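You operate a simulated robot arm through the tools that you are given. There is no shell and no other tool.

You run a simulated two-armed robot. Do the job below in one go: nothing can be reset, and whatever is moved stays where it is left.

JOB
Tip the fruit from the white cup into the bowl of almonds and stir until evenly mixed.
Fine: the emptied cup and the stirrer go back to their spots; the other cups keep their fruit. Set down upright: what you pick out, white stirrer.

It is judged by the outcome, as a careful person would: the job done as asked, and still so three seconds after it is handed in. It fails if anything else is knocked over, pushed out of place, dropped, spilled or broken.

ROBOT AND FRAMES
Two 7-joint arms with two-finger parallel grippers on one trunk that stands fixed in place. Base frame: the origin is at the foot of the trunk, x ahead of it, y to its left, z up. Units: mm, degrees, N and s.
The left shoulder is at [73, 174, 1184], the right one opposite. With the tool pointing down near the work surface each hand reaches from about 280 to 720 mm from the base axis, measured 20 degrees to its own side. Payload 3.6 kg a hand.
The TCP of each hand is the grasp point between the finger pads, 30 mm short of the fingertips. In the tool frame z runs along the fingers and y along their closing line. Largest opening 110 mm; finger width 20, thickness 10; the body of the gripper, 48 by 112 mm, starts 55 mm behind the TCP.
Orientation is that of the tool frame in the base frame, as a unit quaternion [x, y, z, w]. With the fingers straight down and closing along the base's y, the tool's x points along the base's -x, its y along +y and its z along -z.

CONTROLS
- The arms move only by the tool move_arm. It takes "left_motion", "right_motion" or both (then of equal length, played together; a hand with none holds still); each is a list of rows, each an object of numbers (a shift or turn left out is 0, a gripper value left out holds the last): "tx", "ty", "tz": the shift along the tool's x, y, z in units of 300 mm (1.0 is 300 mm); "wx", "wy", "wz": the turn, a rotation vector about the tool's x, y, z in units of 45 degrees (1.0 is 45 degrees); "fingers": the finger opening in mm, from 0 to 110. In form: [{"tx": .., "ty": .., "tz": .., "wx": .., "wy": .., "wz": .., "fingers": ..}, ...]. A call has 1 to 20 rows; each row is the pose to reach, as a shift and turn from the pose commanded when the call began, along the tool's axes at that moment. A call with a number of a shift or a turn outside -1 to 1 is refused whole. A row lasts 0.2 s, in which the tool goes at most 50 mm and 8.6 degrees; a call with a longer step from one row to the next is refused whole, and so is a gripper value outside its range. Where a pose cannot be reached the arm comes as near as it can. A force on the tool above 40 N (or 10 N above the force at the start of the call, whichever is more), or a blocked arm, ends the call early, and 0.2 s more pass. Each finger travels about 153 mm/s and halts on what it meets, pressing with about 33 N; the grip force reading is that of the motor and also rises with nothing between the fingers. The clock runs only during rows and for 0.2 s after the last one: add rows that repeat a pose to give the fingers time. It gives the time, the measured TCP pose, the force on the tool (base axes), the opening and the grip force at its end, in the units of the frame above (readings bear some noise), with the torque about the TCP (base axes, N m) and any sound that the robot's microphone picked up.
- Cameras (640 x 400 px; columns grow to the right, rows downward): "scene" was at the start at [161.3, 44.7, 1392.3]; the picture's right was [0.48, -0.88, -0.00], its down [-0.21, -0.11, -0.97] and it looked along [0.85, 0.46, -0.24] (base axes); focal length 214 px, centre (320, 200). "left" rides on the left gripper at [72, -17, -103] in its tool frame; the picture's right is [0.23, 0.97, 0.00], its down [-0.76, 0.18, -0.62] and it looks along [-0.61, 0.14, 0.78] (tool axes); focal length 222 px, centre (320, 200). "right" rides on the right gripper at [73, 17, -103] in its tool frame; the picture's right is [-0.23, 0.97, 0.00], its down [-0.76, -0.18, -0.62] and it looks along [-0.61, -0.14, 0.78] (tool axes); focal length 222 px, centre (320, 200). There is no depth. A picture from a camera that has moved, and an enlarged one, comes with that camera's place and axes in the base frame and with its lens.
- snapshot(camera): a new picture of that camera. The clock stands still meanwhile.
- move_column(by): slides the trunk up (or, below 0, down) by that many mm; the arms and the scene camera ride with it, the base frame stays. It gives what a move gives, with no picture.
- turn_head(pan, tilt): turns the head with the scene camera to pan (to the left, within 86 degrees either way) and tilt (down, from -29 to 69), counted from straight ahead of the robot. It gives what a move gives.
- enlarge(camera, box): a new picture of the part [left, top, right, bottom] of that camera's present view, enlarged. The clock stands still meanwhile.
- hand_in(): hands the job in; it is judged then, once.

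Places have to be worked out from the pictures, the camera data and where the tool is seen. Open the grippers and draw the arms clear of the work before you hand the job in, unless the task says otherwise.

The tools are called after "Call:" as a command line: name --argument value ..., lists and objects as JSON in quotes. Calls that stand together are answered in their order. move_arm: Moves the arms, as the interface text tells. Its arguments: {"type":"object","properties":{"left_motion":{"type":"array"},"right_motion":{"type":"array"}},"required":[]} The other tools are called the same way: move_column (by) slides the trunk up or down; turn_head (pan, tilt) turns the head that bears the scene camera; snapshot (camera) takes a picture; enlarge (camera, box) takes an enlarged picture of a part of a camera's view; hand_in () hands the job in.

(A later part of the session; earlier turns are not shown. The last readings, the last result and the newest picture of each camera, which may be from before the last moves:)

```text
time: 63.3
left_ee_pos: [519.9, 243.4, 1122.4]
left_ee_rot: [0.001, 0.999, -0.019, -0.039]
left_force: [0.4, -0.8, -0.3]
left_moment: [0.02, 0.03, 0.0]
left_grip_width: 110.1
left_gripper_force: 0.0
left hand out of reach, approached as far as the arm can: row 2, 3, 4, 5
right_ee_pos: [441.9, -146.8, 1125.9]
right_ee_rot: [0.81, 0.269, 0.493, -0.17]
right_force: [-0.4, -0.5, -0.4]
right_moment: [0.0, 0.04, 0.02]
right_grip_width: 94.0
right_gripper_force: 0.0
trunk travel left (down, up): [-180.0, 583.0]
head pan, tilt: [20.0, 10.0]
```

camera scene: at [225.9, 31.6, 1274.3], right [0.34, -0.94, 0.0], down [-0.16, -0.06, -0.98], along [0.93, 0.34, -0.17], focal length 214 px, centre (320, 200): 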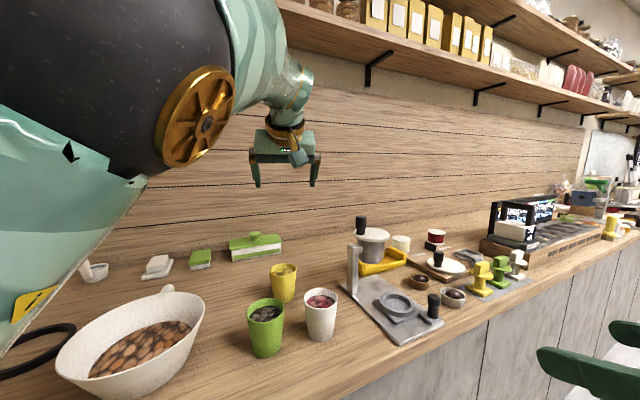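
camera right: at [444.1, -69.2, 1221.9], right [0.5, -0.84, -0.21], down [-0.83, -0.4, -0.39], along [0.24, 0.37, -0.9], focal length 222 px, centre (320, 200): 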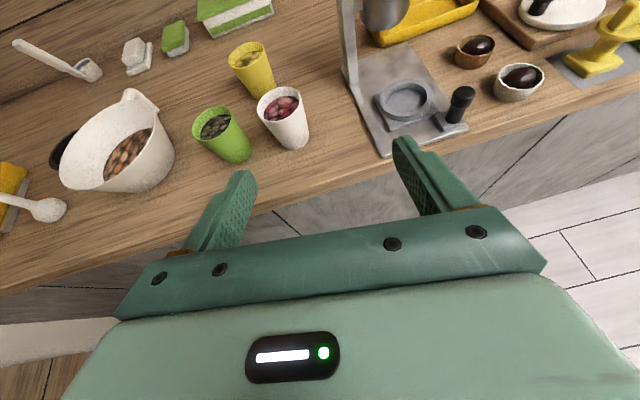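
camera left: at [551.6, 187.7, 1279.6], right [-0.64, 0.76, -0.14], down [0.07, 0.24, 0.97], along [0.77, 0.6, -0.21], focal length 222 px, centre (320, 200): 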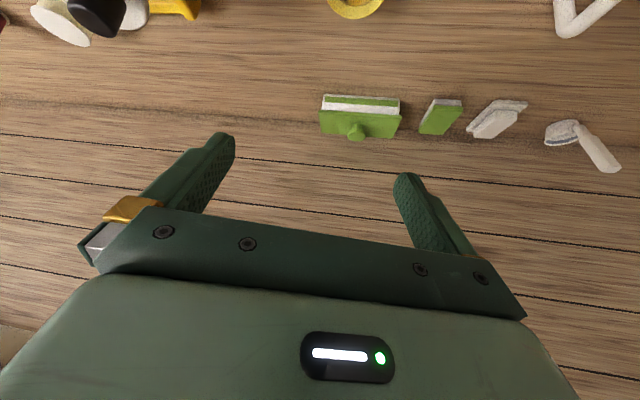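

Descent nearly followed. Now I try pitching forward again from this lower posture with yaw 0.

Call:
move_arm --left_motion '[{"wy": -0.17}, {"wy": -0.34}, {"wy": -0.51}, {"wy": -0.68}, {"wy": -0.85}, {"wy": -1.0}]'

Call:
turn_head --pan 40 --tilt 10

Call:
snapshot --camera "scene"

```text
time: 64.7
left_ee_pos: [594.0, 324.9, 1096.5]
left_ee_rot: [-0.007, 0.937, -0.017, 0.348]
left_force: [-0.4, 0.8, -0.1]
left_moment: [0.03, -0.03, -0.03]
left_grip_width: 110.1
left_gripper_force: 0.0
left hand out of reach, approached as far as the arm can: row 1, 2, 3, 4, 5, 6
right_ee_pos: [441.2, -145.9, 1127.5]
right_ee_rot: [0.81, 0.269, 0.492, -0.17]
right_force: [-0.3, -1.1, -0.4]
right_moment: [0.01, 0.0, 0.0]
right_grip_width: 94.3
right_gripper_force: 0.1
trunk travel left (down, up): [-180.0, 583.0]
head pan, tilt: [20.0, 10.0]
```

```text
time: 65.5
left_ee_pos: [593.5, 323.4, 1096.3]
left_ee_rot: [-0.007, 0.938, -0.018, 0.346]
left_force: [0.1, 0.2, -0.5]
left_moment: [0.03, -0.03, -0.02]
left_grip_width: 109.8
left_gripper_force: 0.1
right_ee_pos: [442.0, -146.9, 1126.0]
right_ee_rot: [0.81, 0.269, 0.493, -0.17]
right_force: [0.7, 0.0, -0.1]
right_moment: [-0.03, 0.02, -0.01]
right_grip_width: 94.0
right_gripper_force: 0.0
trunk travel left (down, up): [-180.0, 583.0]
head pan, tilt: [40.0, 10.0]
```

```text
taken
camera scene: at [209.8, 59.5, 1274.3], right [0.64, -0.77, 0.0], down [-0.13, -0.11, -0.98], along [0.75, 0.63, -0.17], focal length 214 px, centre (320, 200)
```

scene: 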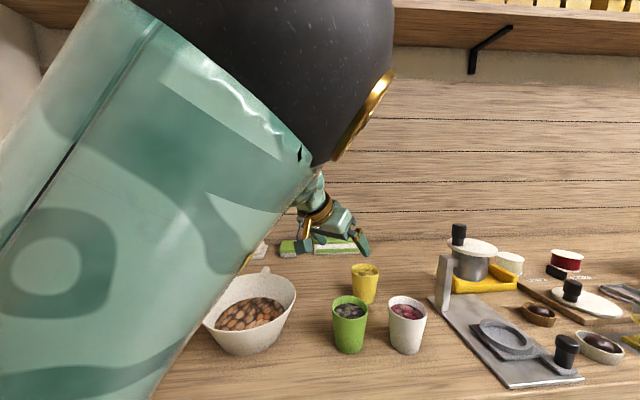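

The left elbow sits high and inward. The right arm worked because it started low and bent, so I mimic that: bring the left hand tool-down to about (470,350,1130), then further left and down before turning.

Call:
move_arm --left_motion '[{"tx": 0.04, "ty": 0.014, "tz": -0.06, "wy": 0.152}, {"tx": 0.079, "ty": 0.028, "tz": -0.119, "wy": 0.303}, {"tx": 0.119, "ty": 0.042, "tz": -0.179, "wy": 0.455}, {"tx": 0.158, "ty": 0.055, "tz": -0.238, "wy": 0.607}, {"tx": 0.198, "ty": 0.069, "tz": -0.298, "wy": 0.758}, {"tx": 0.237, "ty": 0.083, "tz": -0.357, "wy": 0.91}]'

Call:
snapshot --camera "scene"

```text
time: 66.9
left_ee_pos: [473.4, 349.4, 1130.2]
left_ee_rot: [-0.001, 1.0, -0.019, -0.005]
left_force: [1.0, -1.1, 0.6]
left_moment: [0.0, 0.04, -0.01]
left_grip_width: 110.1
left_gripper_force: 0.0
left hand out of reach, approached as far as the arm can: row 2
right_ee_pos: [442.7, -145.4, 1126.9]
right_ee_rot: [0.81, 0.269, 0.492, -0.17]
right_force: [-0.7, 0.5, 0.6]
right_moment: [0.0, -0.01, 0.01]
right_grip_width: 94.1
right_gripper_force: 0.0
trunk travel left (down, up): [-180.0, 583.0]
head pan, tilt: [40.0, 10.0]
```

```text
taken
camera scene: at [209.9, 59.6, 1274.3], right [0.64, -0.77, 0.0], down [-0.13, -0.11, -0.98], along [0.75, 0.63, -0.17], focal length 214 px, centre (320, 200)
```

scene: 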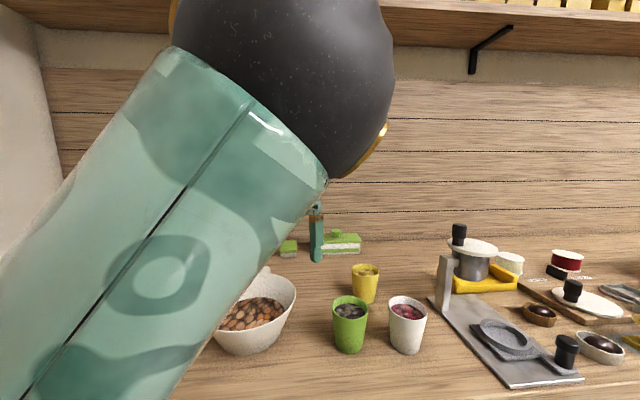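

That pose was reached. I continue to (450,398,1060), matching the right arm's successful starting posture.

Call:
move_arm --left_motion '[{"tx": 0.026, "ty": 0.054, "tz": 0.078}, {"tx": 0.051, "ty": 0.109, "tz": 0.155}, {"tx": 0.077, "ty": 0.163, "tz": 0.233}]'

Call:
move_arm --left_motion '[{"wz": -0.15}, {"wz": -0.3}, {"wz": -0.45}, {"wz": -0.6}]'

Call:
snapshot --camera "scene"

```text
time: 67.7
left_ee_pos: [450.7, 395.8, 1058.7]
left_ee_rot: [0.0, 1.0, -0.019, -0.002]
left_force: [0.6, -0.1, 0.8]
left_moment: [-0.02, -0.02, 0.02]
left_grip_width: 110.0
left_gripper_force: 0.0
right_ee_pos: [442.5, -145.4, 1124.8]
right_ee_rot: [0.81, 0.269, 0.492, -0.171]
right_force: [0.3, -0.5, 0.6]
right_moment: [-0.02, -0.01, 0.0]
right_grip_width: 93.9
right_gripper_force: 0.1
trunk travel left (down, up): [-180.0, 583.0]
head pan, tilt: [40.0, 10.0]
```

```text
time: 68.7
left_ee_pos: [450.3, 394.9, 1058.6]
left_ee_rot: [-0.235, 0.972, -0.018, -0.008]
left_force: [0.2, -0.3, -0.8]
left_moment: [0.0, 0.01, 0.02]
left_grip_width: 110.0
left_gripper_force: 0.0
right_ee_pos: [441.7, -146.2, 1126.4]
right_ee_rot: [0.81, 0.269, 0.492, -0.17]
right_force: [-0.4, -0.7, -0.2]
right_moment: [0.04, 0.04, -0.02]
right_grip_width: 94.1
right_gripper_force: 0.0
trunk travel left (down, up): [-180.0, 583.0]
head pan, tilt: [40.0, 10.0]
```

```text
taken
camera scene: at [209.7, 59.6, 1274.3], right [0.64, -0.77, 0.0], down [-0.13, -0.11, -0.98], along [0.75, 0.63, -0.17], focal length 214 px, centre (320, 200)
```

scene: 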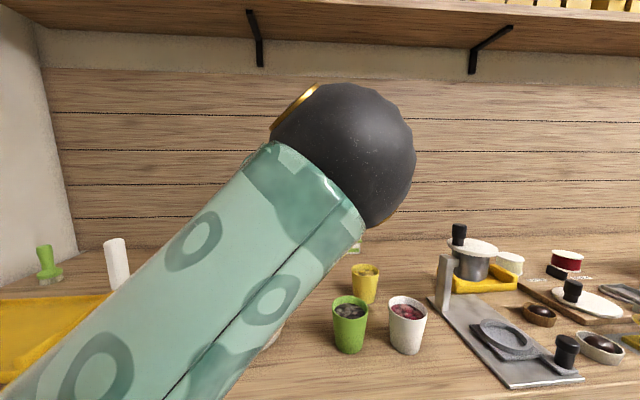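

Everything follows now, and the elbow is lower. I pitch the fingers forward.

Call:
move_arm --left_motion '[{"wy": -0.17}, {"wy": -0.34}, {"wy": -0.51}, {"wy": -0.68}, {"wy": -0.85}]'

Call:
move_arm --left_motion '[{"wy": -0.15}, {"wy": -0.3}, {"wy": -0.45}, {"wy": -0.55}]'

Call:
snapshot --camera "scene"

```text
time: 69.9
left_ee_pos: [461.0, 432.2, 1042.7]
left_ee_rot: [-0.226, 0.921, 0.061, 0.312]
left_force: [0.2, -0.4, -0.5]
left_moment: [-0.01, -0.01, 0.03]
left_grip_width: 110.0
left_gripper_force: 0.0
left hand out of reach, approached as far as the arm can: row 3, 4, 5
right_ee_pos: [442.4, -145.2, 1126.1]
right_ee_rot: [0.81, 0.269, 0.492, -0.171]
right_force: [0.1, -0.1, -1.2]
right_moment: [0.01, 0.04, 0.02]
right_grip_width: 94.2
right_gripper_force: 0.0
trunk travel left (down, up): [-180.0, 583.0]
head pan, tilt: [40.0, 10.0]
```

```text
time: 70.9
left_ee_pos: [468.6, 434.9, 1041.9]
left_ee_rot: [-0.208, 0.833, 0.107, 0.5]
left_force: [0.8, -0.1, -0.6]
left_moment: [-0.02, 0.0, 0.0]
left_grip_width: 110.1
left_gripper_force: 0.1
left hand out of reach, approached as far as the arm can: row 1, 2, 4
right_ee_pos: [444.0, -145.9, 1125.8]
right_ee_rot: [0.81, 0.268, 0.493, -0.17]
right_force: [0.4, 0.3, 0.3]
right_moment: [-0.01, 0.01, -0.05]
right_grip_width: 94.0
right_gripper_force: 0.0
trunk travel left (down, up): [-180.0, 583.0]
head pan, tilt: [40.0, 10.0]
```

```text
taken
camera scene: at [210.3, 59.7, 1274.2], right [0.64, -0.77, 0.0], down [-0.13, -0.11, -0.98], along [0.75, 0.63, -0.17], focal length 214 px, centre (320, 200)
```

scene: 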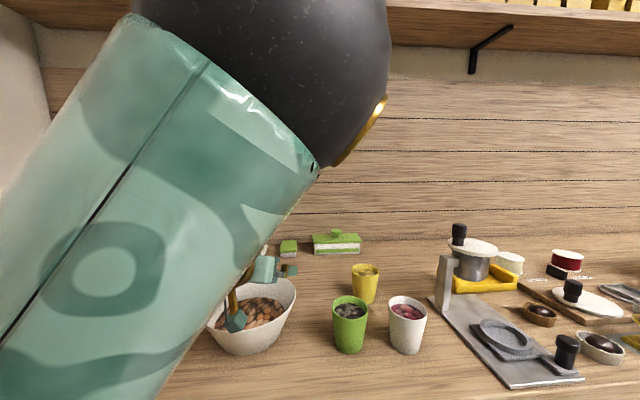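

The left hand now holds the needed side-grasp orientation right above the bowl (φ≈28°, yaw 26°). I test carrying this orientation toward the white cup, staying above z≈1070.

Call:
move_arm --left_motion '[{"tx": -0.05, "ty": -0.06, "tz": -0.025}, {"tx": -0.08, "ty": -0.18, "tz": -0.04}, {"tx": -0.1, "ty": -0.32, "tz": -0.05}, {"tx": -0.112, "ty": -0.459, "tz": -0.057}]'

```text
time: 71.9
left_ee_pos: [557.6, 391.4, 1043.3]
left_ee_rot: [-0.208, 0.833, 0.106, 0.501]
left_force: [0.7, 0.1, 0.1]
left_moment: [0.03, 0.0, 0.05]
left_grip_width: 109.9
left_gripper_force: 0.1
left hand out of reach, approached as far as the arm can: row 1, 2, 3, 4
right_ee_pos: [442.8, -146.6, 1126.8]
right_ee_rot: [0.81, 0.269, 0.492, -0.17]
right_force: [-0.5, -0.4, 1.0]
right_moment: [0.0, 0.0, 0.01]
right_grip_width: 94.1
right_gripper_force: 0.1
trunk travel left (down, up): [-180.0, 583.0]
head pan, tilt: [40.0, 10.0]
```

The left arm's elbow is caught high and inward, so it cannot reach the cup from the side. A better option is the right arm with a lower trunk: hand level and pointing left, the cup held near the fingertips, reaches about y≈400. First I unpitch and park the left arm out of the way.

Call:
move_arm --left_motion '[{"tx": -0.028, "ty": 0.032, "tz": -0.074, "wy": 0.16}, {"tx": -0.056, "ty": 0.064, "tz": -0.147, "wy": 0.33}, {"tx": -0.085, "ty": 0.096, "tz": -0.22, "wy": 0.5}, {"tx": -0.113, "ty": 0.127, "tz": -0.294, "wy": 0.67}, {"tx": -0.141, "ty": 0.159, "tz": -0.368, "wy": 0.84}, {"tx": -0.169, "ty": 0.191, "tz": -0.441, "wy": 1.0}]'

```text
time: 73.3
left_ee_pos: [453.2, 413.3, 1148.3]
left_ee_rot: [-0.234, 0.961, 0.019, 0.144]
left_force: [-1.0, -0.2, -0.1]
left_moment: [0.02, -0.03, -0.01]
left_grip_width: 110.1
left_gripper_force: 0.0
left hand out of reach, approached as far as the arm can: row 1, 2, 3, 4, 5, 6
right_ee_pos: [442.1, -147.5, 1127.8]
right_ee_rot: [0.81, 0.268, 0.493, -0.17]
right_force: [-0.7, 0.2, -0.4]
right_moment: [0.01, 0.0, -0.02]
right_grip_width: 94.1
right_gripper_force: 0.1
trunk travel left (down, up): [-180.0, 583.0]
head pan, tilt: [40.0, 10.0]
```

I finish straightening the left hand and park it at about (300,430,1330), clear of the bowl.

Call:
move_arm --left_motion '[{"tx": 0.033, "ty": 0.038, "tz": -0.102, "wy": 0.054, "wz": 0.083}, {"tx": 0.067, "ty": 0.075, "tz": -0.203, "wy": 0.109, "wz": 0.166}, {"tx": 0.1, "ty": 0.113, "tz": -0.305, "wy": 0.163, "wz": 0.249}, {"tx": 0.134, "ty": 0.151, "tz": -0.406, "wy": 0.217, "wz": 0.331}, {"tx": 0.167, "ty": 0.189, "tz": -0.508, "wy": 0.271, "wz": 0.414}, {"tx": 0.2, "ty": 0.226, "tz": -0.609, "wy": 0.326, "wz": 0.497}, {"tx": 0.234, "ty": 0.264, "tz": -0.711, "wy": 0.38, "wz": 0.58}]'

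Call:
turn_head --pan 30 --tilt 40

Call:
snapshot --camera "scene"

Call:
snapshot --camera "left"

```text
time: 74.9
left_ee_pos: [298.3, 437.0, 1317.7]
left_ee_rot: [-0.012, 1.0, 0.019, -0.007]
left_force: [-0.6, 0.7, 0.4]
left_moment: [-0.03, 0.01, -0.02]
left_grip_width: 109.9
left_gripper_force: 0.0
left hand out of reach, approached as far as the arm can: row 7
right_ee_pos: [441.7, -145.4, 1127.3]
right_ee_rot: [0.81, 0.27, 0.492, -0.171]
right_force: [0.4, 0.0, -0.3]
right_moment: [-0.03, -0.04, -0.01]
right_grip_width: 94.1
right_gripper_force: 0.1
trunk travel left (down, up): [-180.0, 583.0]
head pan, tilt: [40.0, 10.0]
```

```text
time: 75.9
left_ee_pos: [298.7, 436.0, 1317.7]
left_ee_rot: [-0.012, 1.0, 0.018, -0.007]
left_force: [-0.4, 0.1, 0.2]
left_moment: [0.01, 0.0, -0.02]
left_grip_width: 110.0
left_gripper_force: 0.3
right_ee_pos: [443.1, -146.3, 1126.3]
right_ee_rot: [0.811, 0.268, 0.492, -0.17]
right_force: [-0.6, -0.6, -0.7]
right_moment: [-0.02, -0.01, -0.01]
right_grip_width: 93.9
right_gripper_force: 0.0
trunk travel left (down, up): [-180.0, 583.0]
head pan, tilt: [30.0, 40.0]
```

```text
taken
camera scene: at [212.1, 42.4, 1226.7], right [0.5, -0.87, 0.0], down [-0.56, -0.32, -0.77], along [0.66, 0.38, -0.64], focal length 214 px, centre (320, 200)
```

scene: 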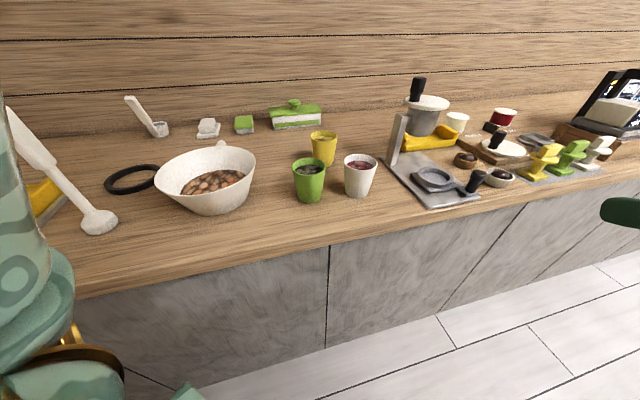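

```text
taken
camera left: at [229.1, 413.0, 1420.3], right [-0.25, 0.97, 0.04], down [0.76, 0.17, 0.62], along [0.59, 0.19, -0.78], focal length 222 px, centre (320, 200)
```

left: 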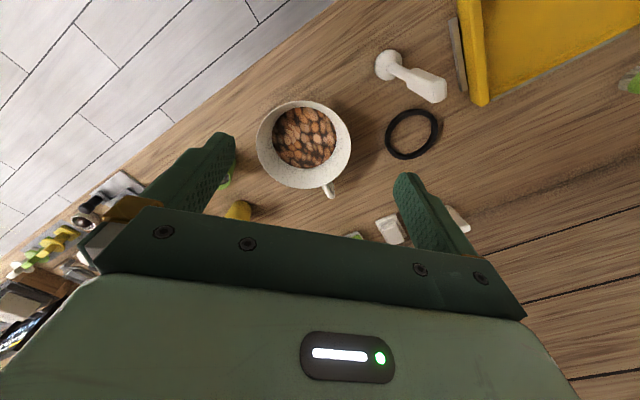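

The left arm is parked with a good overhead view. I lower the trunk another 90 mm and check that nothing comes near.

Call:
move_column --by -90

Call:
snapshot --camera "scene"

Call:
snapshot --camera "left"

Call:
snapshot --camera "right"

```text
time: 77.1
left_ee_pos: [367.9, 434.5, 1200.9]
left_ee_rot: [-0.01, 0.998, 0.019, -0.067]
left_force: [-0.3, 0.1, 0.3]
left_moment: [-0.03, -0.03, 0.0]
left_grip_width: 110.0
left_gripper_force: 0.1
right_ee_pos: [486.4, -147.2, 1001.1]
right_ee_rot: [0.836, 0.258, 0.447, -0.185]
right_force: [-0.3, 0.8, -0.1]
right_moment: [0.04, 0.0, -0.03]
right_grip_width: 93.9
right_gripper_force: 0.1
trunk travel left (down, up): [-90.0, 673.0]
head pan, tilt: [30.0, 40.0]
```

```text
taken
camera scene: at [265.1, 42.4, 1131.2], right [0.5, -0.87, 0.0], down [-0.56, -0.32, -0.77], along [0.66, 0.38, -0.64], focal length 214 px, centre (320, 200)
```

scene: 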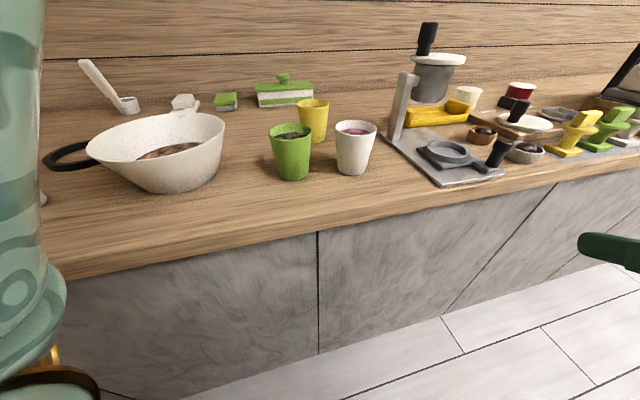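

```text
taken
camera left: at [310.3, 411.7, 1312.1], right [-0.24, 0.97, 0.07], down [0.83, 0.17, 0.52], along [0.5, 0.19, -0.85], focal length 222 px, centre (320, 200)
```

left: 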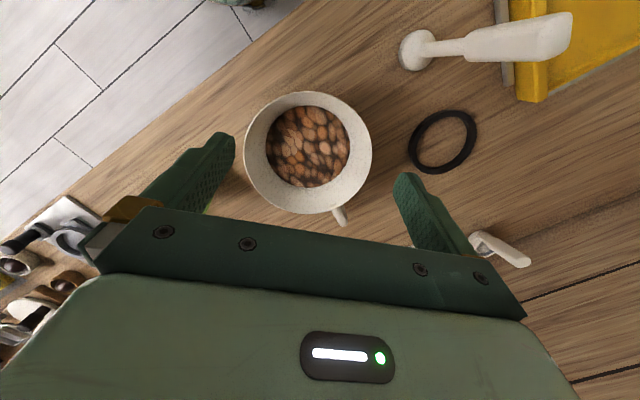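

```text
taken
camera right: at [463.3, -197.5, 1114.2], right [0.48, -0.84, -0.27], down [-0.87, -0.4, -0.29], along [0.14, 0.37, -0.92], focal length 222 px, centre (320, 200)
```

right: 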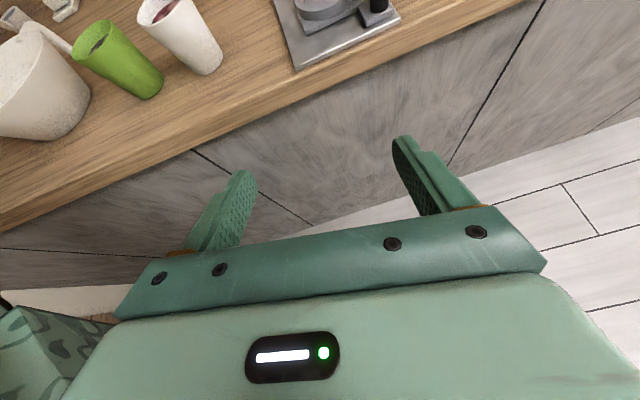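

The trunk leans further forward as it drops; the right hand is now at (486,−147,1001), 32° below horizontal. I move it to the pre-grasp line at about (525,92,1020), pitching it up to ~10° below horizontal and levelling the roll.

Call:
move_arm --right_motion '[{"tx": 0.06, "ty": -0.08, "tz": 0.05, "wy": 0.07, "wz": -0.017}, {"tx": 0.11, "ty": -0.16, "tz": 0.12, "wy": 0.14, "wz": -0.034}, {"tx": 0.155, "ty": -0.24, "tz": 0.193, "wy": 0.21, "wz": -0.051}, {"tx": 0.2, "ty": -0.32, "tz": 0.265, "wy": 0.28, "wz": -0.068}, {"tx": 0.242, "ty": -0.4, "tz": 0.337, "wy": 0.35, "wz": -0.085}, {"tx": 0.284, "ty": -0.48, "tz": 0.409, "wy": 0.42, "wz": -0.102}, {"tx": 0.326, "ty": -0.562, "tz": 0.481, "wy": 0.489, "wz": -0.119}]'

Call:
snapshot --camera "right"

Call:
snapshot --camera "scene"

```text
time: 78.7
left_ee_pos: [369.5, 433.9, 1201.4]
left_ee_rot: [-0.011, 0.998, 0.019, -0.067]
left_force: [-0.9, 0.9, 0.6]
left_moment: [0.0, 0.02, 0.04]
left_grip_width: 109.8
left_gripper_force: 0.1
right_ee_pos: [520.0, 44.9, 1018.1]
right_ee_rot: [0.747, 0.257, 0.578, -0.206]
right_force: [0.3, 0.6, -0.2]
right_moment: [0.01, 0.01, 0.02]
right_grip_width: 94.0
right_gripper_force: 0.0
right hand out of reach, approached as far as the arm can: row 6, 7
trunk travel left (down, up): [-90.0, 673.0]
head pan, tilt: [30.0, 40.0]
```

```text
taken
camera right: at [467.9, -20.0, 1113.7], right [0.56, -0.8, -0.23], down [-0.74, -0.35, -0.58], along [0.38, 0.49, -0.78], focal length 222 px, centre (320, 200)
```

right: 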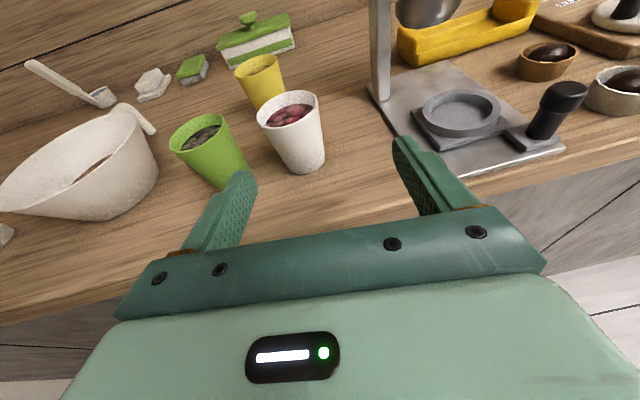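

```text
taken
camera scene: at [266.5, 42.3, 1130.5], right [0.5, -0.87, 0.0], down [-0.56, -0.32, -0.77], along [0.66, 0.38, -0.64], focal length 214 px, centre (320, 200)
```

scene: 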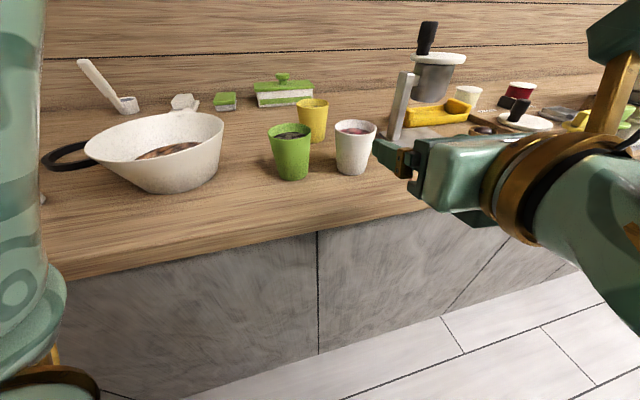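

Good: φ≈14°, yaw 39°. The cup is 36 mm to the left of the hand's line and 161 mm ahead; I shift to the pre-grasp line and lower to z≈985.

Call:
move_arm --right_motion '[{"tx": 0.0, "ty": -0.06, "tz": 0.05}, {"tx": -0.03, "ty": -0.118, "tz": 0.12}, {"tx": -0.065, "ty": -0.118, "tz": 0.194}]'

Call:
snapshot --camera "right"

```text
time: 79.5
left_ee_pos: [367.5, 435.2, 1199.6]
left_ee_rot: [-0.011, 0.998, 0.018, -0.066]
left_force: [-0.2, 0.8, 1.5]
left_moment: [0.0, -0.02, 0.01]
left_grip_width: 110.2
left_gripper_force: 0.2
right_ee_pos: [520.1, 69.4, 1015.0]
right_ee_rot: [0.749, 0.258, 0.575, -0.205]
right_force: [-0.4, -1.0, -0.3]
right_moment: [0.03, -0.01, 0.02]
right_grip_width: 94.1
right_gripper_force: 0.0
right hand out of reach, approached as far as the arm can: row 2, 3
trunk travel left (down, up): [-90.0, 673.0]
head pan, tilt: [30.0, 40.0]
```

```text
taken
camera right: at [467.5, 4.4, 1110.1], right [0.56, -0.8, -0.23], down [-0.74, -0.35, -0.58], along [0.38, 0.49, -0.78], focal length 222 px, centre (320, 200)
```

right: 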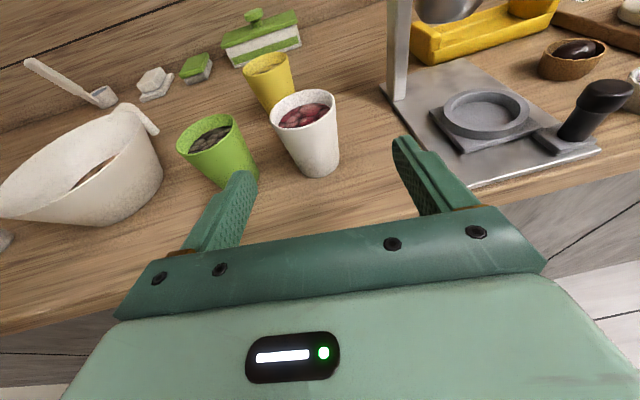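

Lower isn't possible this close, but farther out it should be. I go over the top: forward at z≈1032 with the fingers above rim height, so I can descend straight down around the cup.

Call:
move_arm --right_motion '[{"tx": 0.08, "ty": -0.02, "tz": 0.04}, {"tx": 0.11, "ty": -0.04, "tz": 0.16}, {"tx": 0.135, "ty": -0.057, "tz": 0.28}, {"tx": 0.16, "ty": -0.057, "tz": 0.4}]'

Call:
snapshot --camera "right"

Call:
enlarge --camera "scene" --box '[240, 80, 440, 205]'

```text
time: 80.5
left_ee_pos: [370.5, 433.8, 1200.7]
left_ee_rot: [-0.011, 0.998, 0.019, -0.067]
left_force: [-0.7, -0.5, 0.0]
left_moment: [0.0, 0.02, -0.02]
left_grip_width: 110.3
left_gripper_force: 0.0
right_ee_pos: [611.1, 162.9, 1030.6]
right_ee_rot: [0.748, 0.259, 0.576, -0.206]
right_force: [0.6, 1.1, -0.2]
right_moment: [0.01, 0.02, 0.01]
right_grip_width: 94.0
right_gripper_force: 0.1
trunk travel left (down, up): [-90.0, 673.0]
head pan, tilt: [30.0, 40.0]
```

```text
taken
camera right: at [558.8, 97.2, 1125.0], right [0.56, -0.8, -0.23], down [-0.74, -0.35, -0.58], along [0.38, 0.49, -0.78], focal length 222 px, centre (320, 200)
```

right: 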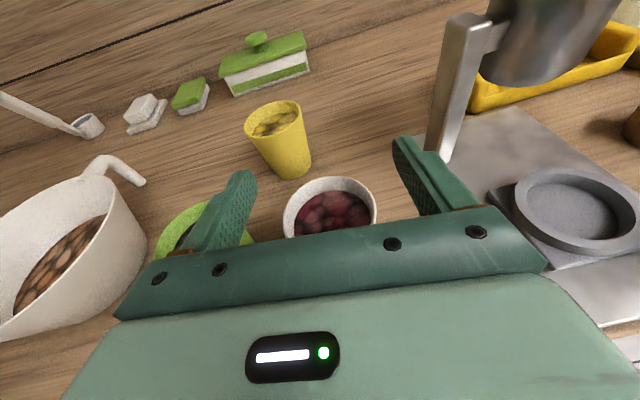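

```text
3.20 times, centred on (340, 142) of scene
camera zoom: at [266.7, 42.8, 1130.5], right [0.5, -0.87, 0.0], down [-0.56, -0.32, -0.77], along [0.66, 0.38, -0.64], focal length 686 px, centre (256, 384)
```

zoom: 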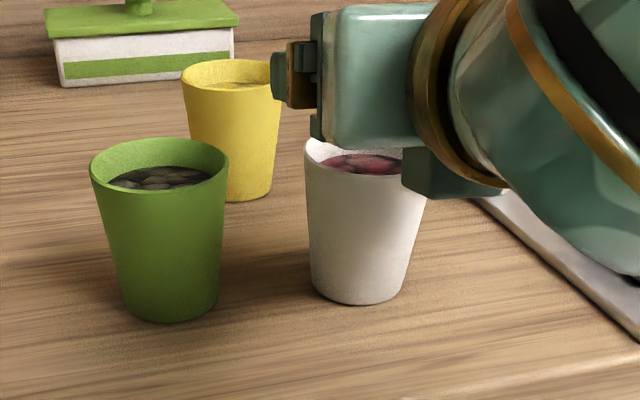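

The hand is centred over the cup (lateral error <1 mm). I descend straight down around it to z≈948.

Call:
move_arm --right_motion '[{"tx": -0.06, "tz": 0.0153}, {"tx": -0.12, "tz": 0.0306}, {"tx": -0.18, "tz": 0.0459}, {"tx": -0.23, "tz": 0.0586}, {"tx": -0.267, "tz": 0.068}]'

Call:
snapshot --camera "right"

Call:
enlarge --camera "scene" --box '[240, 80, 440, 205]'

```text
time: 81.7
left_ee_pos: [369.1, 434.1, 1199.5]
left_ee_rot: [-0.011, 0.998, 0.019, -0.067]
left_force: [-0.3, -0.1, 0.8]
left_moment: [-0.02, 0.0, 0.01]
left_grip_width: 110.3
left_gripper_force: 0.2
right_ee_pos: [609.3, 162.4, 984.5]
right_ee_rot: [0.749, 0.258, 0.576, -0.205]
right_force: [0.7, -0.3, 1.1]
right_moment: [-0.03, -0.02, -0.02]
right_grip_width: 94.2
right_gripper_force: 0.0
right hand out of reach, approached as far as the arm can: row 3, 4, 5
trunk travel left (down, up): [-90.0, 673.0]
head pan, tilt: [30.0, 40.0]
```

```text
taken
camera right: at [557.2, 98.3, 1079.8], right [0.56, -0.8, -0.23], down [-0.74, -0.35, -0.58], along [0.38, 0.49, -0.78], focal length 222 px, centre (320, 200)
```

right: 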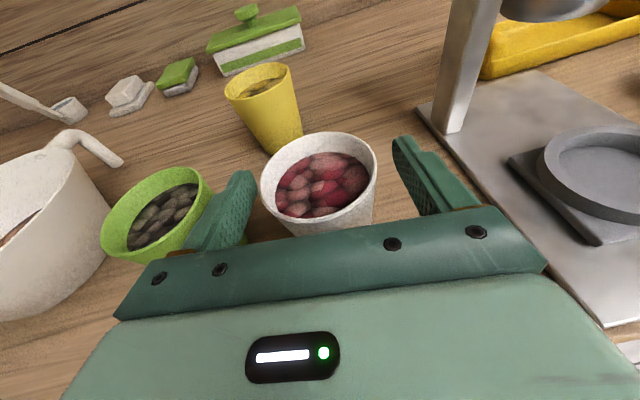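

```text
3.20 times, centred on (340, 142) of scene
camera zoom: at [266.1, 42.4, 1130.7], right [0.5, -0.87, 0.0], down [-0.56, -0.32, -0.77], along [0.66, 0.38, -0.64], focal length 686 px, centre (256, 384)
```

zoom: 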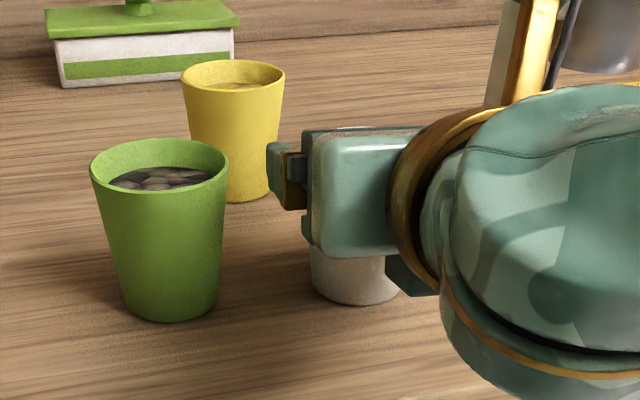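

The arm stops at z≈984 here. I pitch the fingers 6° further down, which frees some height, and lower to about z=962.

Call:
move_arm --right_motion '[{"wy": -0.07}, {"tx": -0.03, "tz": 0.006, "wy": -0.133}, {"tx": -0.071, "tz": 0.016, "wy": -0.133}]'

Call:
snapshot --camera "right"

```text
time: 82.5
left_ee_pos: [369.3, 434.6, 1200.0]
left_ee_rot: [-0.011, 0.998, 0.019, -0.067]
left_force: [0.4, -0.5, -0.1]
left_moment: [0.04, 0.03, 0.01]
left_grip_width: 110.1
left_gripper_force: 0.0
right_ee_pos: [608.4, 163.7, 961.4]
right_ee_rot: [0.777, 0.269, 0.536, -0.192]
right_force: [0.7, 0.4, -0.1]
right_moment: [-0.02, -0.01, -0.01]
right_grip_width: 94.3
right_gripper_force: 0.1
trunk travel left (down, up): [-90.0, 673.0]
head pan, tilt: [30.0, 40.0]
```

```text
taken
camera right: at [564.7, 104.1, 1065.2], right [0.54, -0.81, -0.22], down [-0.78, -0.39, -0.49], along [0.31, 0.44, -0.84], focal length 222 px, centre (320, 200)
```

right: 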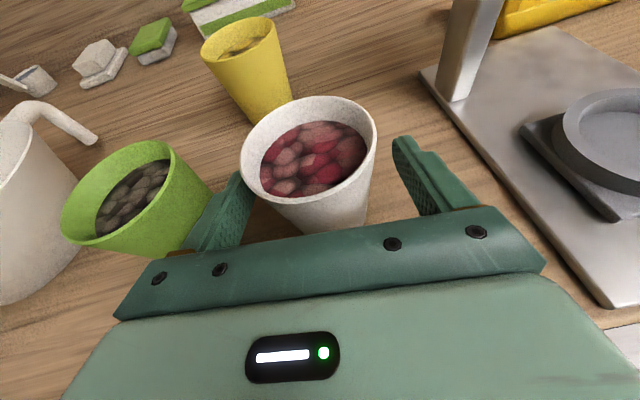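

Reached z=961 with φ≈21°. I lower 8 mm more and close the grip, the cup being about 18 mm ahead of the pad centre.

Call:
move_arm --right_motion '[{"tx": -0.012, "tz": 0.0045}, {"tx": -0.025, "tz": 0.0094}, {"tx": -0.025, "tz": 0.0094, "fingers": 75}, {"tx": -0.025, "tz": 0.0094, "fingers": 55}, {"tx": -0.025, "tz": 0.0094, "fingers": 40}, {"tx": -0.025, "tz": 0.0094, "fingers": 40}]'

Call:
snapshot --camera "right"

```text
time: 83.9
left_ee_pos: [369.6, 434.9, 1198.8]
left_ee_rot: [-0.011, 0.998, 0.019, -0.067]
left_force: [-0.2, -0.4, 0.4]
left_moment: [0.0, -0.01, 0.05]
left_grip_width: 109.9
left_gripper_force: 0.1
right_ee_pos: [608.4, 163.0, 955.0]
right_ee_rot: [0.777, 0.268, 0.537, -0.192]
right_force: [-1.0, 0.7, -0.1]
right_moment: [-0.01, 0.02, 0.0]
right_grip_width: 65.8
right_gripper_force: 32.7
trunk travel left (down, up): [-90.0, 673.0]
head pan, tilt: [30.0, 40.0]
```

```text
taken
camera right: at [564.7, 104.1, 1057.6], right [0.54, -0.81, -0.22], down [-0.78, -0.39, -0.49], along [0.31, 0.44, -0.84], focal length 222 px, centre (320, 200)
```

right: 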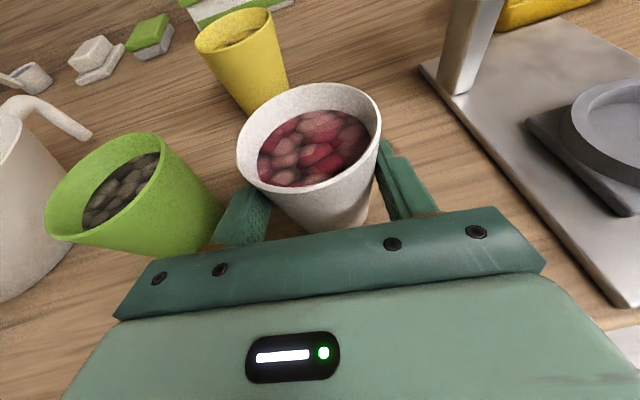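

Gripped at 65.8 mm. I lift straight up 125 mm.

Call:
move_arm --right_motion '[{"tx": 0.03, "tz": -0.0113}, {"tx": 0.1, "ty": -0.001, "tz": -0.0377}, {"tx": 0.18, "ty": -0.002, "tz": -0.068}, {"tx": 0.26, "ty": -0.003, "tz": -0.098}, {"tx": 0.34, "ty": -0.004, "tz": -0.128}, {"tx": 0.39, "ty": -0.004, "tz": -0.147}]'

Call:
snapshot --camera "right"

```text
time: 85.3
left_ee_pos: [368.8, 433.5, 1199.4]
left_ee_rot: [-0.012, 0.998, 0.02, -0.066]
left_force: [-0.4, -0.2, 1.4]
left_moment: [-0.03, 0.02, 0.03]
left_grip_width: 110.3
left_gripper_force: 0.1
right_ee_pos: [610.1, 163.2, 1079.4]
right_ee_rot: [0.777, 0.268, 0.536, -0.191]
right_force: [0.1, -0.2, -1.1]
right_moment: [-0.01, 0.0, 0.01]
right_grip_width: 66.0
right_gripper_force: 33.2
trunk travel left (down, up): [-90.0, 673.0]
head pan, tilt: [30.0, 40.0]
```

```text
taken
camera right: at [565.2, 105.1, 1183.4], right [0.54, -0.81, -0.22], down [-0.78, -0.39, -0.49], along [0.31, 0.44, -0.84], focal length 222 px, centre (320, 200)
```

right: 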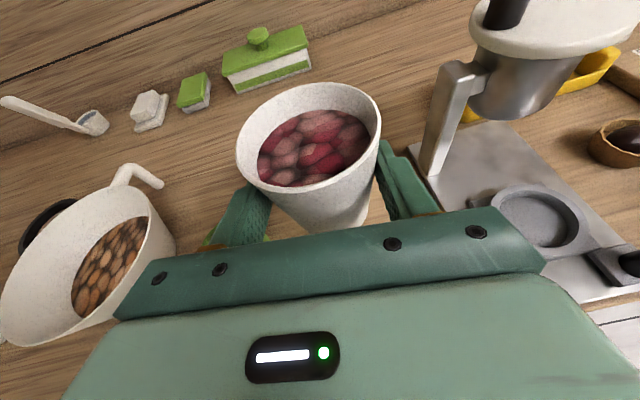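

The cup hangs level. Before carrying it across, I pull the left hand back about 80 mm toward the robot to leave more room.

Call:
move_arm --left_motion '[{"tx": 0.09, "tz": -0.03}, {"tx": 0.18, "tz": -0.06}, {"tx": 0.27, "tz": -0.09}]'

```text
time: 86.1
left_ee_pos: [289.6, 435.8, 1215.2]
left_ee_rot: [-0.01, 0.997, 0.02, -0.067]
left_force: [-0.6, -0.5, -0.4]
left_moment: [0.02, -0.03, -0.02]
left_grip_width: 110.0
left_gripper_force: 0.1
left hand out of reach, approached as far as the arm can: row 1, 2, 3
right_ee_pos: [608.3, 164.1, 1081.0]
right_ee_rot: [0.776, 0.269, 0.537, -0.192]
right_force: [0.6, 0.0, -0.7]
right_moment: [0.0, 0.03, 0.02]
right_grip_width: 65.8
right_gripper_force: 33.0
trunk travel left (down, up): [-90.0, 673.0]
head pan, tilt: [30.0, 40.0]
```

Now I carry the cup toward the bowl's right side, turning the hand 20° leftward on the way.

Call:
move_arm --right_motion '[{"tx": 0.004, "ty": -0.05, "tz": 0.005, "wx": 0.05, "wz": -0.019}, {"tx": 0.008, "ty": -0.14, "tz": 0.013, "wx": 0.14, "wz": -0.052}, {"tx": 0.013, "ty": -0.24, "tz": 0.023, "wx": 0.23, "wz": -0.086}, {"tx": 0.018, "ty": -0.34, "tz": 0.033, "wx": 0.32, "wz": -0.12}, {"tx": 0.023, "ty": -0.42, "tz": 0.04, "wx": 0.39, "wz": -0.146}, {"tx": 0.026, "ty": -0.459, "tz": 0.044, "wx": 0.416, "wz": -0.156}]'

Call:
snapshot --camera "scene"

```text
time: 87.5
left_ee_pos: [291.3, 436.8, 1215.0]
left_ee_rot: [-0.011, 0.998, 0.019, -0.067]
left_force: [0.2, -0.3, 0.0]
left_moment: [-0.01, -0.02, 0.03]
left_grip_width: 109.9
left_gripper_force: 0.0
right_ee_pos: [533.8, 280.1, 1082.3]
right_ee_rot: [0.718, 0.399, 0.496, -0.282]
right_force: [0.1, -0.1, -0.7]
right_moment: [-0.02, 0.03, -0.01]
right_grip_width: 66.0
right_gripper_force: 33.0
trunk travel left (down, up): [-90.0, 673.0]
head pan, tilt: [30.0, 40.0]
```

```text
taken
camera scene: at [266.1, 42.7, 1130.7], right [0.5, -0.87, 0.0], down [-0.56, -0.32, -0.77], along [0.66, 0.38, -0.64], focal length 214 px, centre (320, 200)
```

scene: 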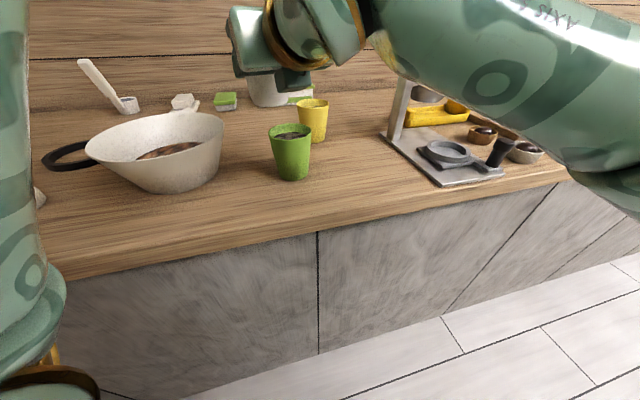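

On track. I continue to (470,345), turning a further 17° left.

Call:
move_arm --right_motion '[{"tx": 0.006, "ty": -0.05, "tz": 0.011, "wx": 0.07, "wz": -0.026}, {"tx": 0.012, "ty": -0.11, "tz": 0.025, "wx": 0.15, "wz": -0.056}, {"tx": 0.02, "ty": -0.18, "tz": 0.04, "wx": 0.23, "wz": -0.086}, {"tx": 0.027, "ty": -0.25, "tz": 0.055, "wx": 0.31, "wz": -0.115}, {"tx": 0.032, "ty": -0.295, "tz": 0.066, "wx": 0.354, "wz": -0.132}]'

Call:
snapshot --camera "left"

Call:
snapshot --camera "right"

```text
time: 88.7
left_ee_pos: [288.8, 436.2, 1215.3]
left_ee_rot: [-0.01, 0.998, 0.02, -0.067]
left_force: [0.5, 0.7, -0.3]
left_moment: [0.0, -0.01, 0.0]
left_grip_width: 110.1
left_gripper_force: 0.0
right_ee_pos: [471.9, 345.3, 1086.1]
right_ee_rot: [0.649, 0.501, 0.45, -0.354]
right_force: [-0.3, -0.1, -0.8]
right_moment: [-0.02, 0.05, 0.01]
right_grip_width: 66.2
right_gripper_force: 33.5
trunk travel left (down, up): [-90.0, 673.0]
head pan, tilt: [30.0, 40.0]
```

```text
taken
camera left: at [232.4, 413.9, 1326.5], right [-0.24, 0.97, 0.07], down [0.83, 0.17, 0.52], along [0.49, 0.19, -0.85], focal length 222 px, centre (320, 200)
```

left: 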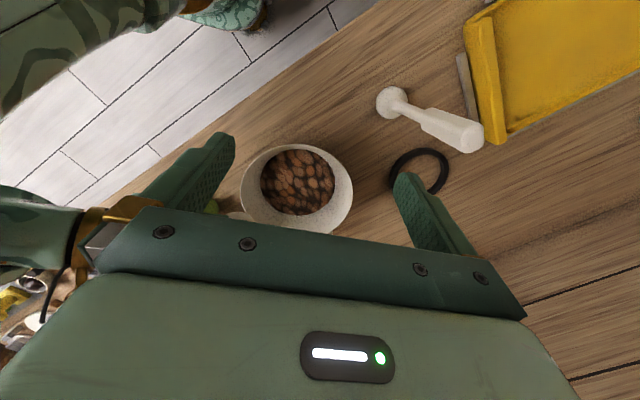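

```text
taken
camera right: at [471.6, 271.4, 1189.0], right [0.92, -0.32, -0.22], down [-0.39, -0.78, -0.5], along [-0.01, 0.55, -0.84], focal length 222 px, centre (320, 200)
```

right: 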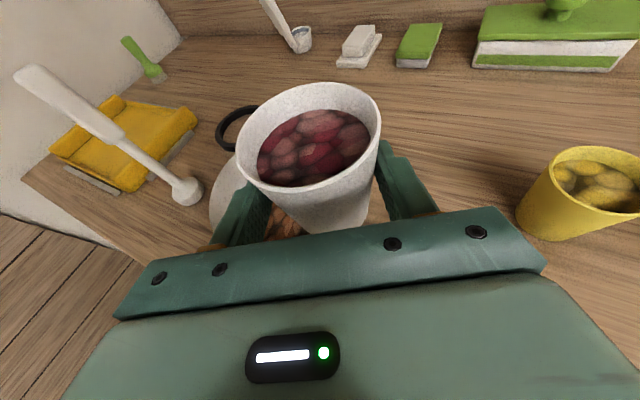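

The cup is upright at about (477,363), beside the bowl, with all of it reachable. I move the last bit to TCP (462,366,1072), so the lip will tip over the bowl's inside.

Call:
move_arm --right_motion '[{"tx": -0.008, "ty": -0.016, "tz": 0.023}, {"tx": -0.016, "ty": -0.033, "tz": 0.047}, {"tx": -0.024, "ty": -0.049, "tz": 0.071}]'

Call:
snapshot --camera "scene"

Call:
snapshot --camera "right"

```text
time: 89.5
left_ee_pos: [289.4, 437.4, 1214.8]
left_ee_rot: [-0.011, 0.998, 0.02, -0.066]
left_force: [0.4, 0.3, 0.2]
left_moment: [0.0, -0.01, 0.01]
left_grip_width: 109.9
left_gripper_force: 0.0
right_ee_pos: [460.0, 366.3, 1071.8]
right_ee_rot: [0.649, 0.5, 0.451, -0.354]
right_force: [0.7, 0.3, -2.2]
right_moment: [-0.03, -0.01, -0.01]
right_grip_width: 65.9
right_gripper_force: 33.0
trunk travel left (down, up): [-90.0, 673.0]
head pan, tilt: [30.0, 40.0]
```

```text
taken
camera scene: at [265.9, 42.8, 1130.8], right [0.5, -0.87, 0.0], down [-0.56, -0.32, -0.77], along [0.66, 0.38, -0.64], focal length 214 px, centre (320, 200)
```

scene: 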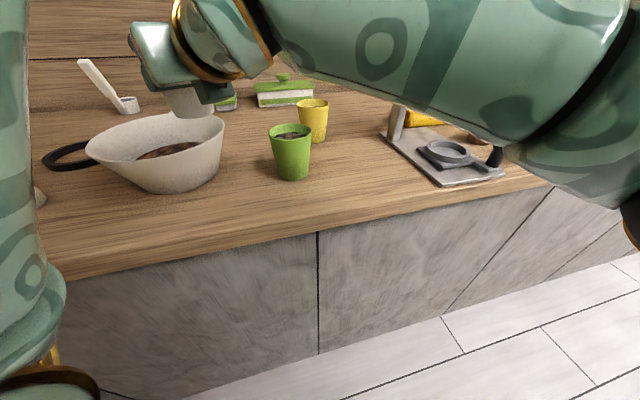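

```text
taken
camera right: at [460.6, 291.0, 1175.3], right [0.92, -0.32, -0.22], down [-0.39, -0.78, -0.5], along [-0.01, 0.55, -0.84], focal length 222 px, centre (320, 200)
```

right: 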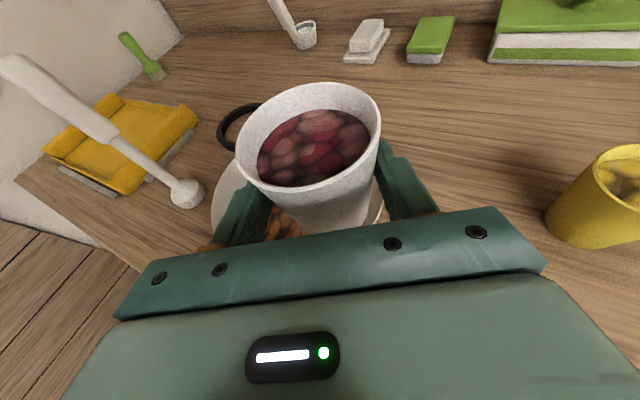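

The cup is over the bowl's near-right part. I try 14 mm further to the left to centre it better.

Call:
move_arm --right_motion '[{"tx": 0.008, "ty": -0.011, "tz": 0.02}, {"tx": 0.0155, "ty": -0.021, "tz": 0.04}]'

```text
time: 90.1
left_ee_pos: [289.9, 437.4, 1215.4]
left_ee_rot: [-0.01, 0.997, 0.02, -0.067]
left_force: [0.4, -0.6, 0.1]
left_moment: [-0.04, 0.0, 0.05]
left_grip_width: 109.9
left_gripper_force: 0.1
right_ee_pos: [461.0, 369.3, 1073.1]
right_ee_rot: [0.651, 0.502, 0.448, -0.352]
right_force: [0.2, -0.4, -0.8]
right_moment: [0.02, -0.01, -0.02]
right_grip_width: 66.0
right_gripper_force: 33.0
right hand out of reach, approached as far as the arm can: row 1, 2
trunk travel left (down, up): [-90.0, 673.0]
head pan, tilt: [30.0, 40.0]
```

That is the limit (TCP y≈369). I start tipping: roll the hand 44° toward the bowl while raising its pitch slightly.

Call:
move_arm --right_motion '[{"wy": 0.016, "wz": -0.098, "tz": 0.001}, {"wy": 0.031, "wz": -0.196, "tx": 0.001, "ty": -0.003, "tz": 0.003}, {"wy": 0.047, "wz": -0.294, "tx": 0.0015, "ty": -0.004, "tz": 0.004}, {"wy": 0.062, "wz": -0.392, "tx": 0.002, "ty": -0.006, "tz": 0.005}, {"wy": 0.078, "wz": -0.49, "tx": 0.0025, "ty": -0.007, "tz": 0.0065}, {"wy": 0.093, "wz": -0.588, "tx": 0.003, "ty": -0.008, "tz": 0.008}, {"wy": 0.109, "wz": -0.686, "tx": 0.0035, "ty": -0.01, "tz": 0.009}, {"wy": 0.124, "wz": -0.784, "tx": 0.004, "ty": -0.011, "tz": 0.01}, {"wy": 0.14, "wz": -0.882, "tx": 0.0045, "ty": -0.013, "tz": 0.012}, {"wy": 0.155, "wz": -0.98, "tx": 0.005, "ty": -0.014, "tz": 0.013}]'

Call:
snapshot --camera "right"

Call:
snapshot --camera "scene"

Call:
snapshot --camera "left"

```text
time: 92.3
left_ee_pos: [290.0, 437.5, 1215.8]
left_ee_rot: [-0.011, 0.998, 0.019, -0.067]
left_force: [-0.7, -0.3, 0.6]
left_moment: [0.0, -0.01, -0.02]
left_grip_width: 110.1
left_gripper_force: 0.0
right_ee_pos: [460.9, 374.5, 1074.5]
right_ee_rot: [0.386, 0.686, 0.588, -0.187]
right_force: [0.2, -0.5, -1.2]
right_moment: [-0.06, 0.01, -0.03]
right_grip_width: 66.2
right_gripper_force: 33.5
trunk travel left (down, up): [-90.0, 673.0]
head pan, tilt: [30.0, 40.0]
```

```text
taken
camera right: at [407.4, 298.0, 1160.3], right [0.87, -0.06, 0.48], down [0.23, -0.83, -0.51], along [0.43, 0.55, -0.71], focal length 222 px, centre (320, 200)
```

right: 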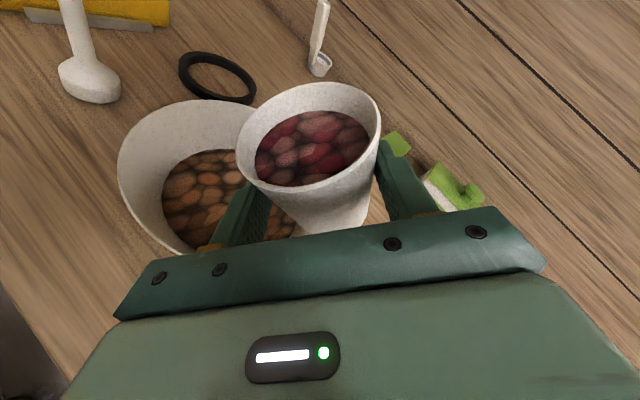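

```text
taken
camera scene: at [266.2, 42.7, 1130.7], right [0.5, -0.87, 0.0], down [-0.56, -0.32, -0.77], along [0.66, 0.38, -0.64], focal length 214 px, centre (320, 200)
```

scene: 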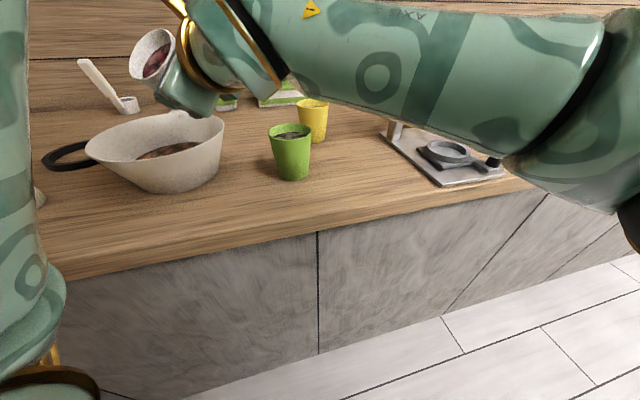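

```text
taken
camera left: at [232.6, 413.7, 1326.5], right [-0.24, 0.97, 0.07], down [0.83, 0.17, 0.52], along [0.49, 0.19, -0.85], focal length 222 px, centre (320, 200)
```

left: 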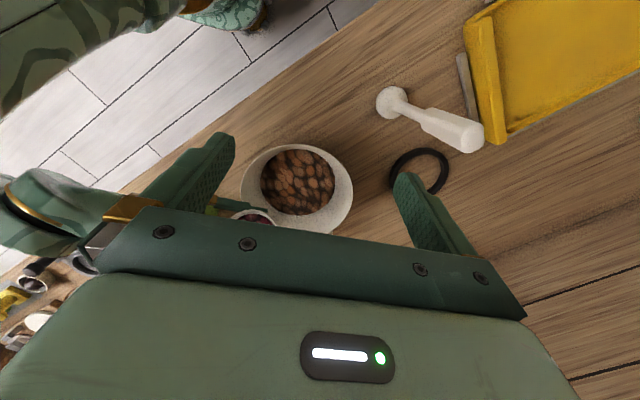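

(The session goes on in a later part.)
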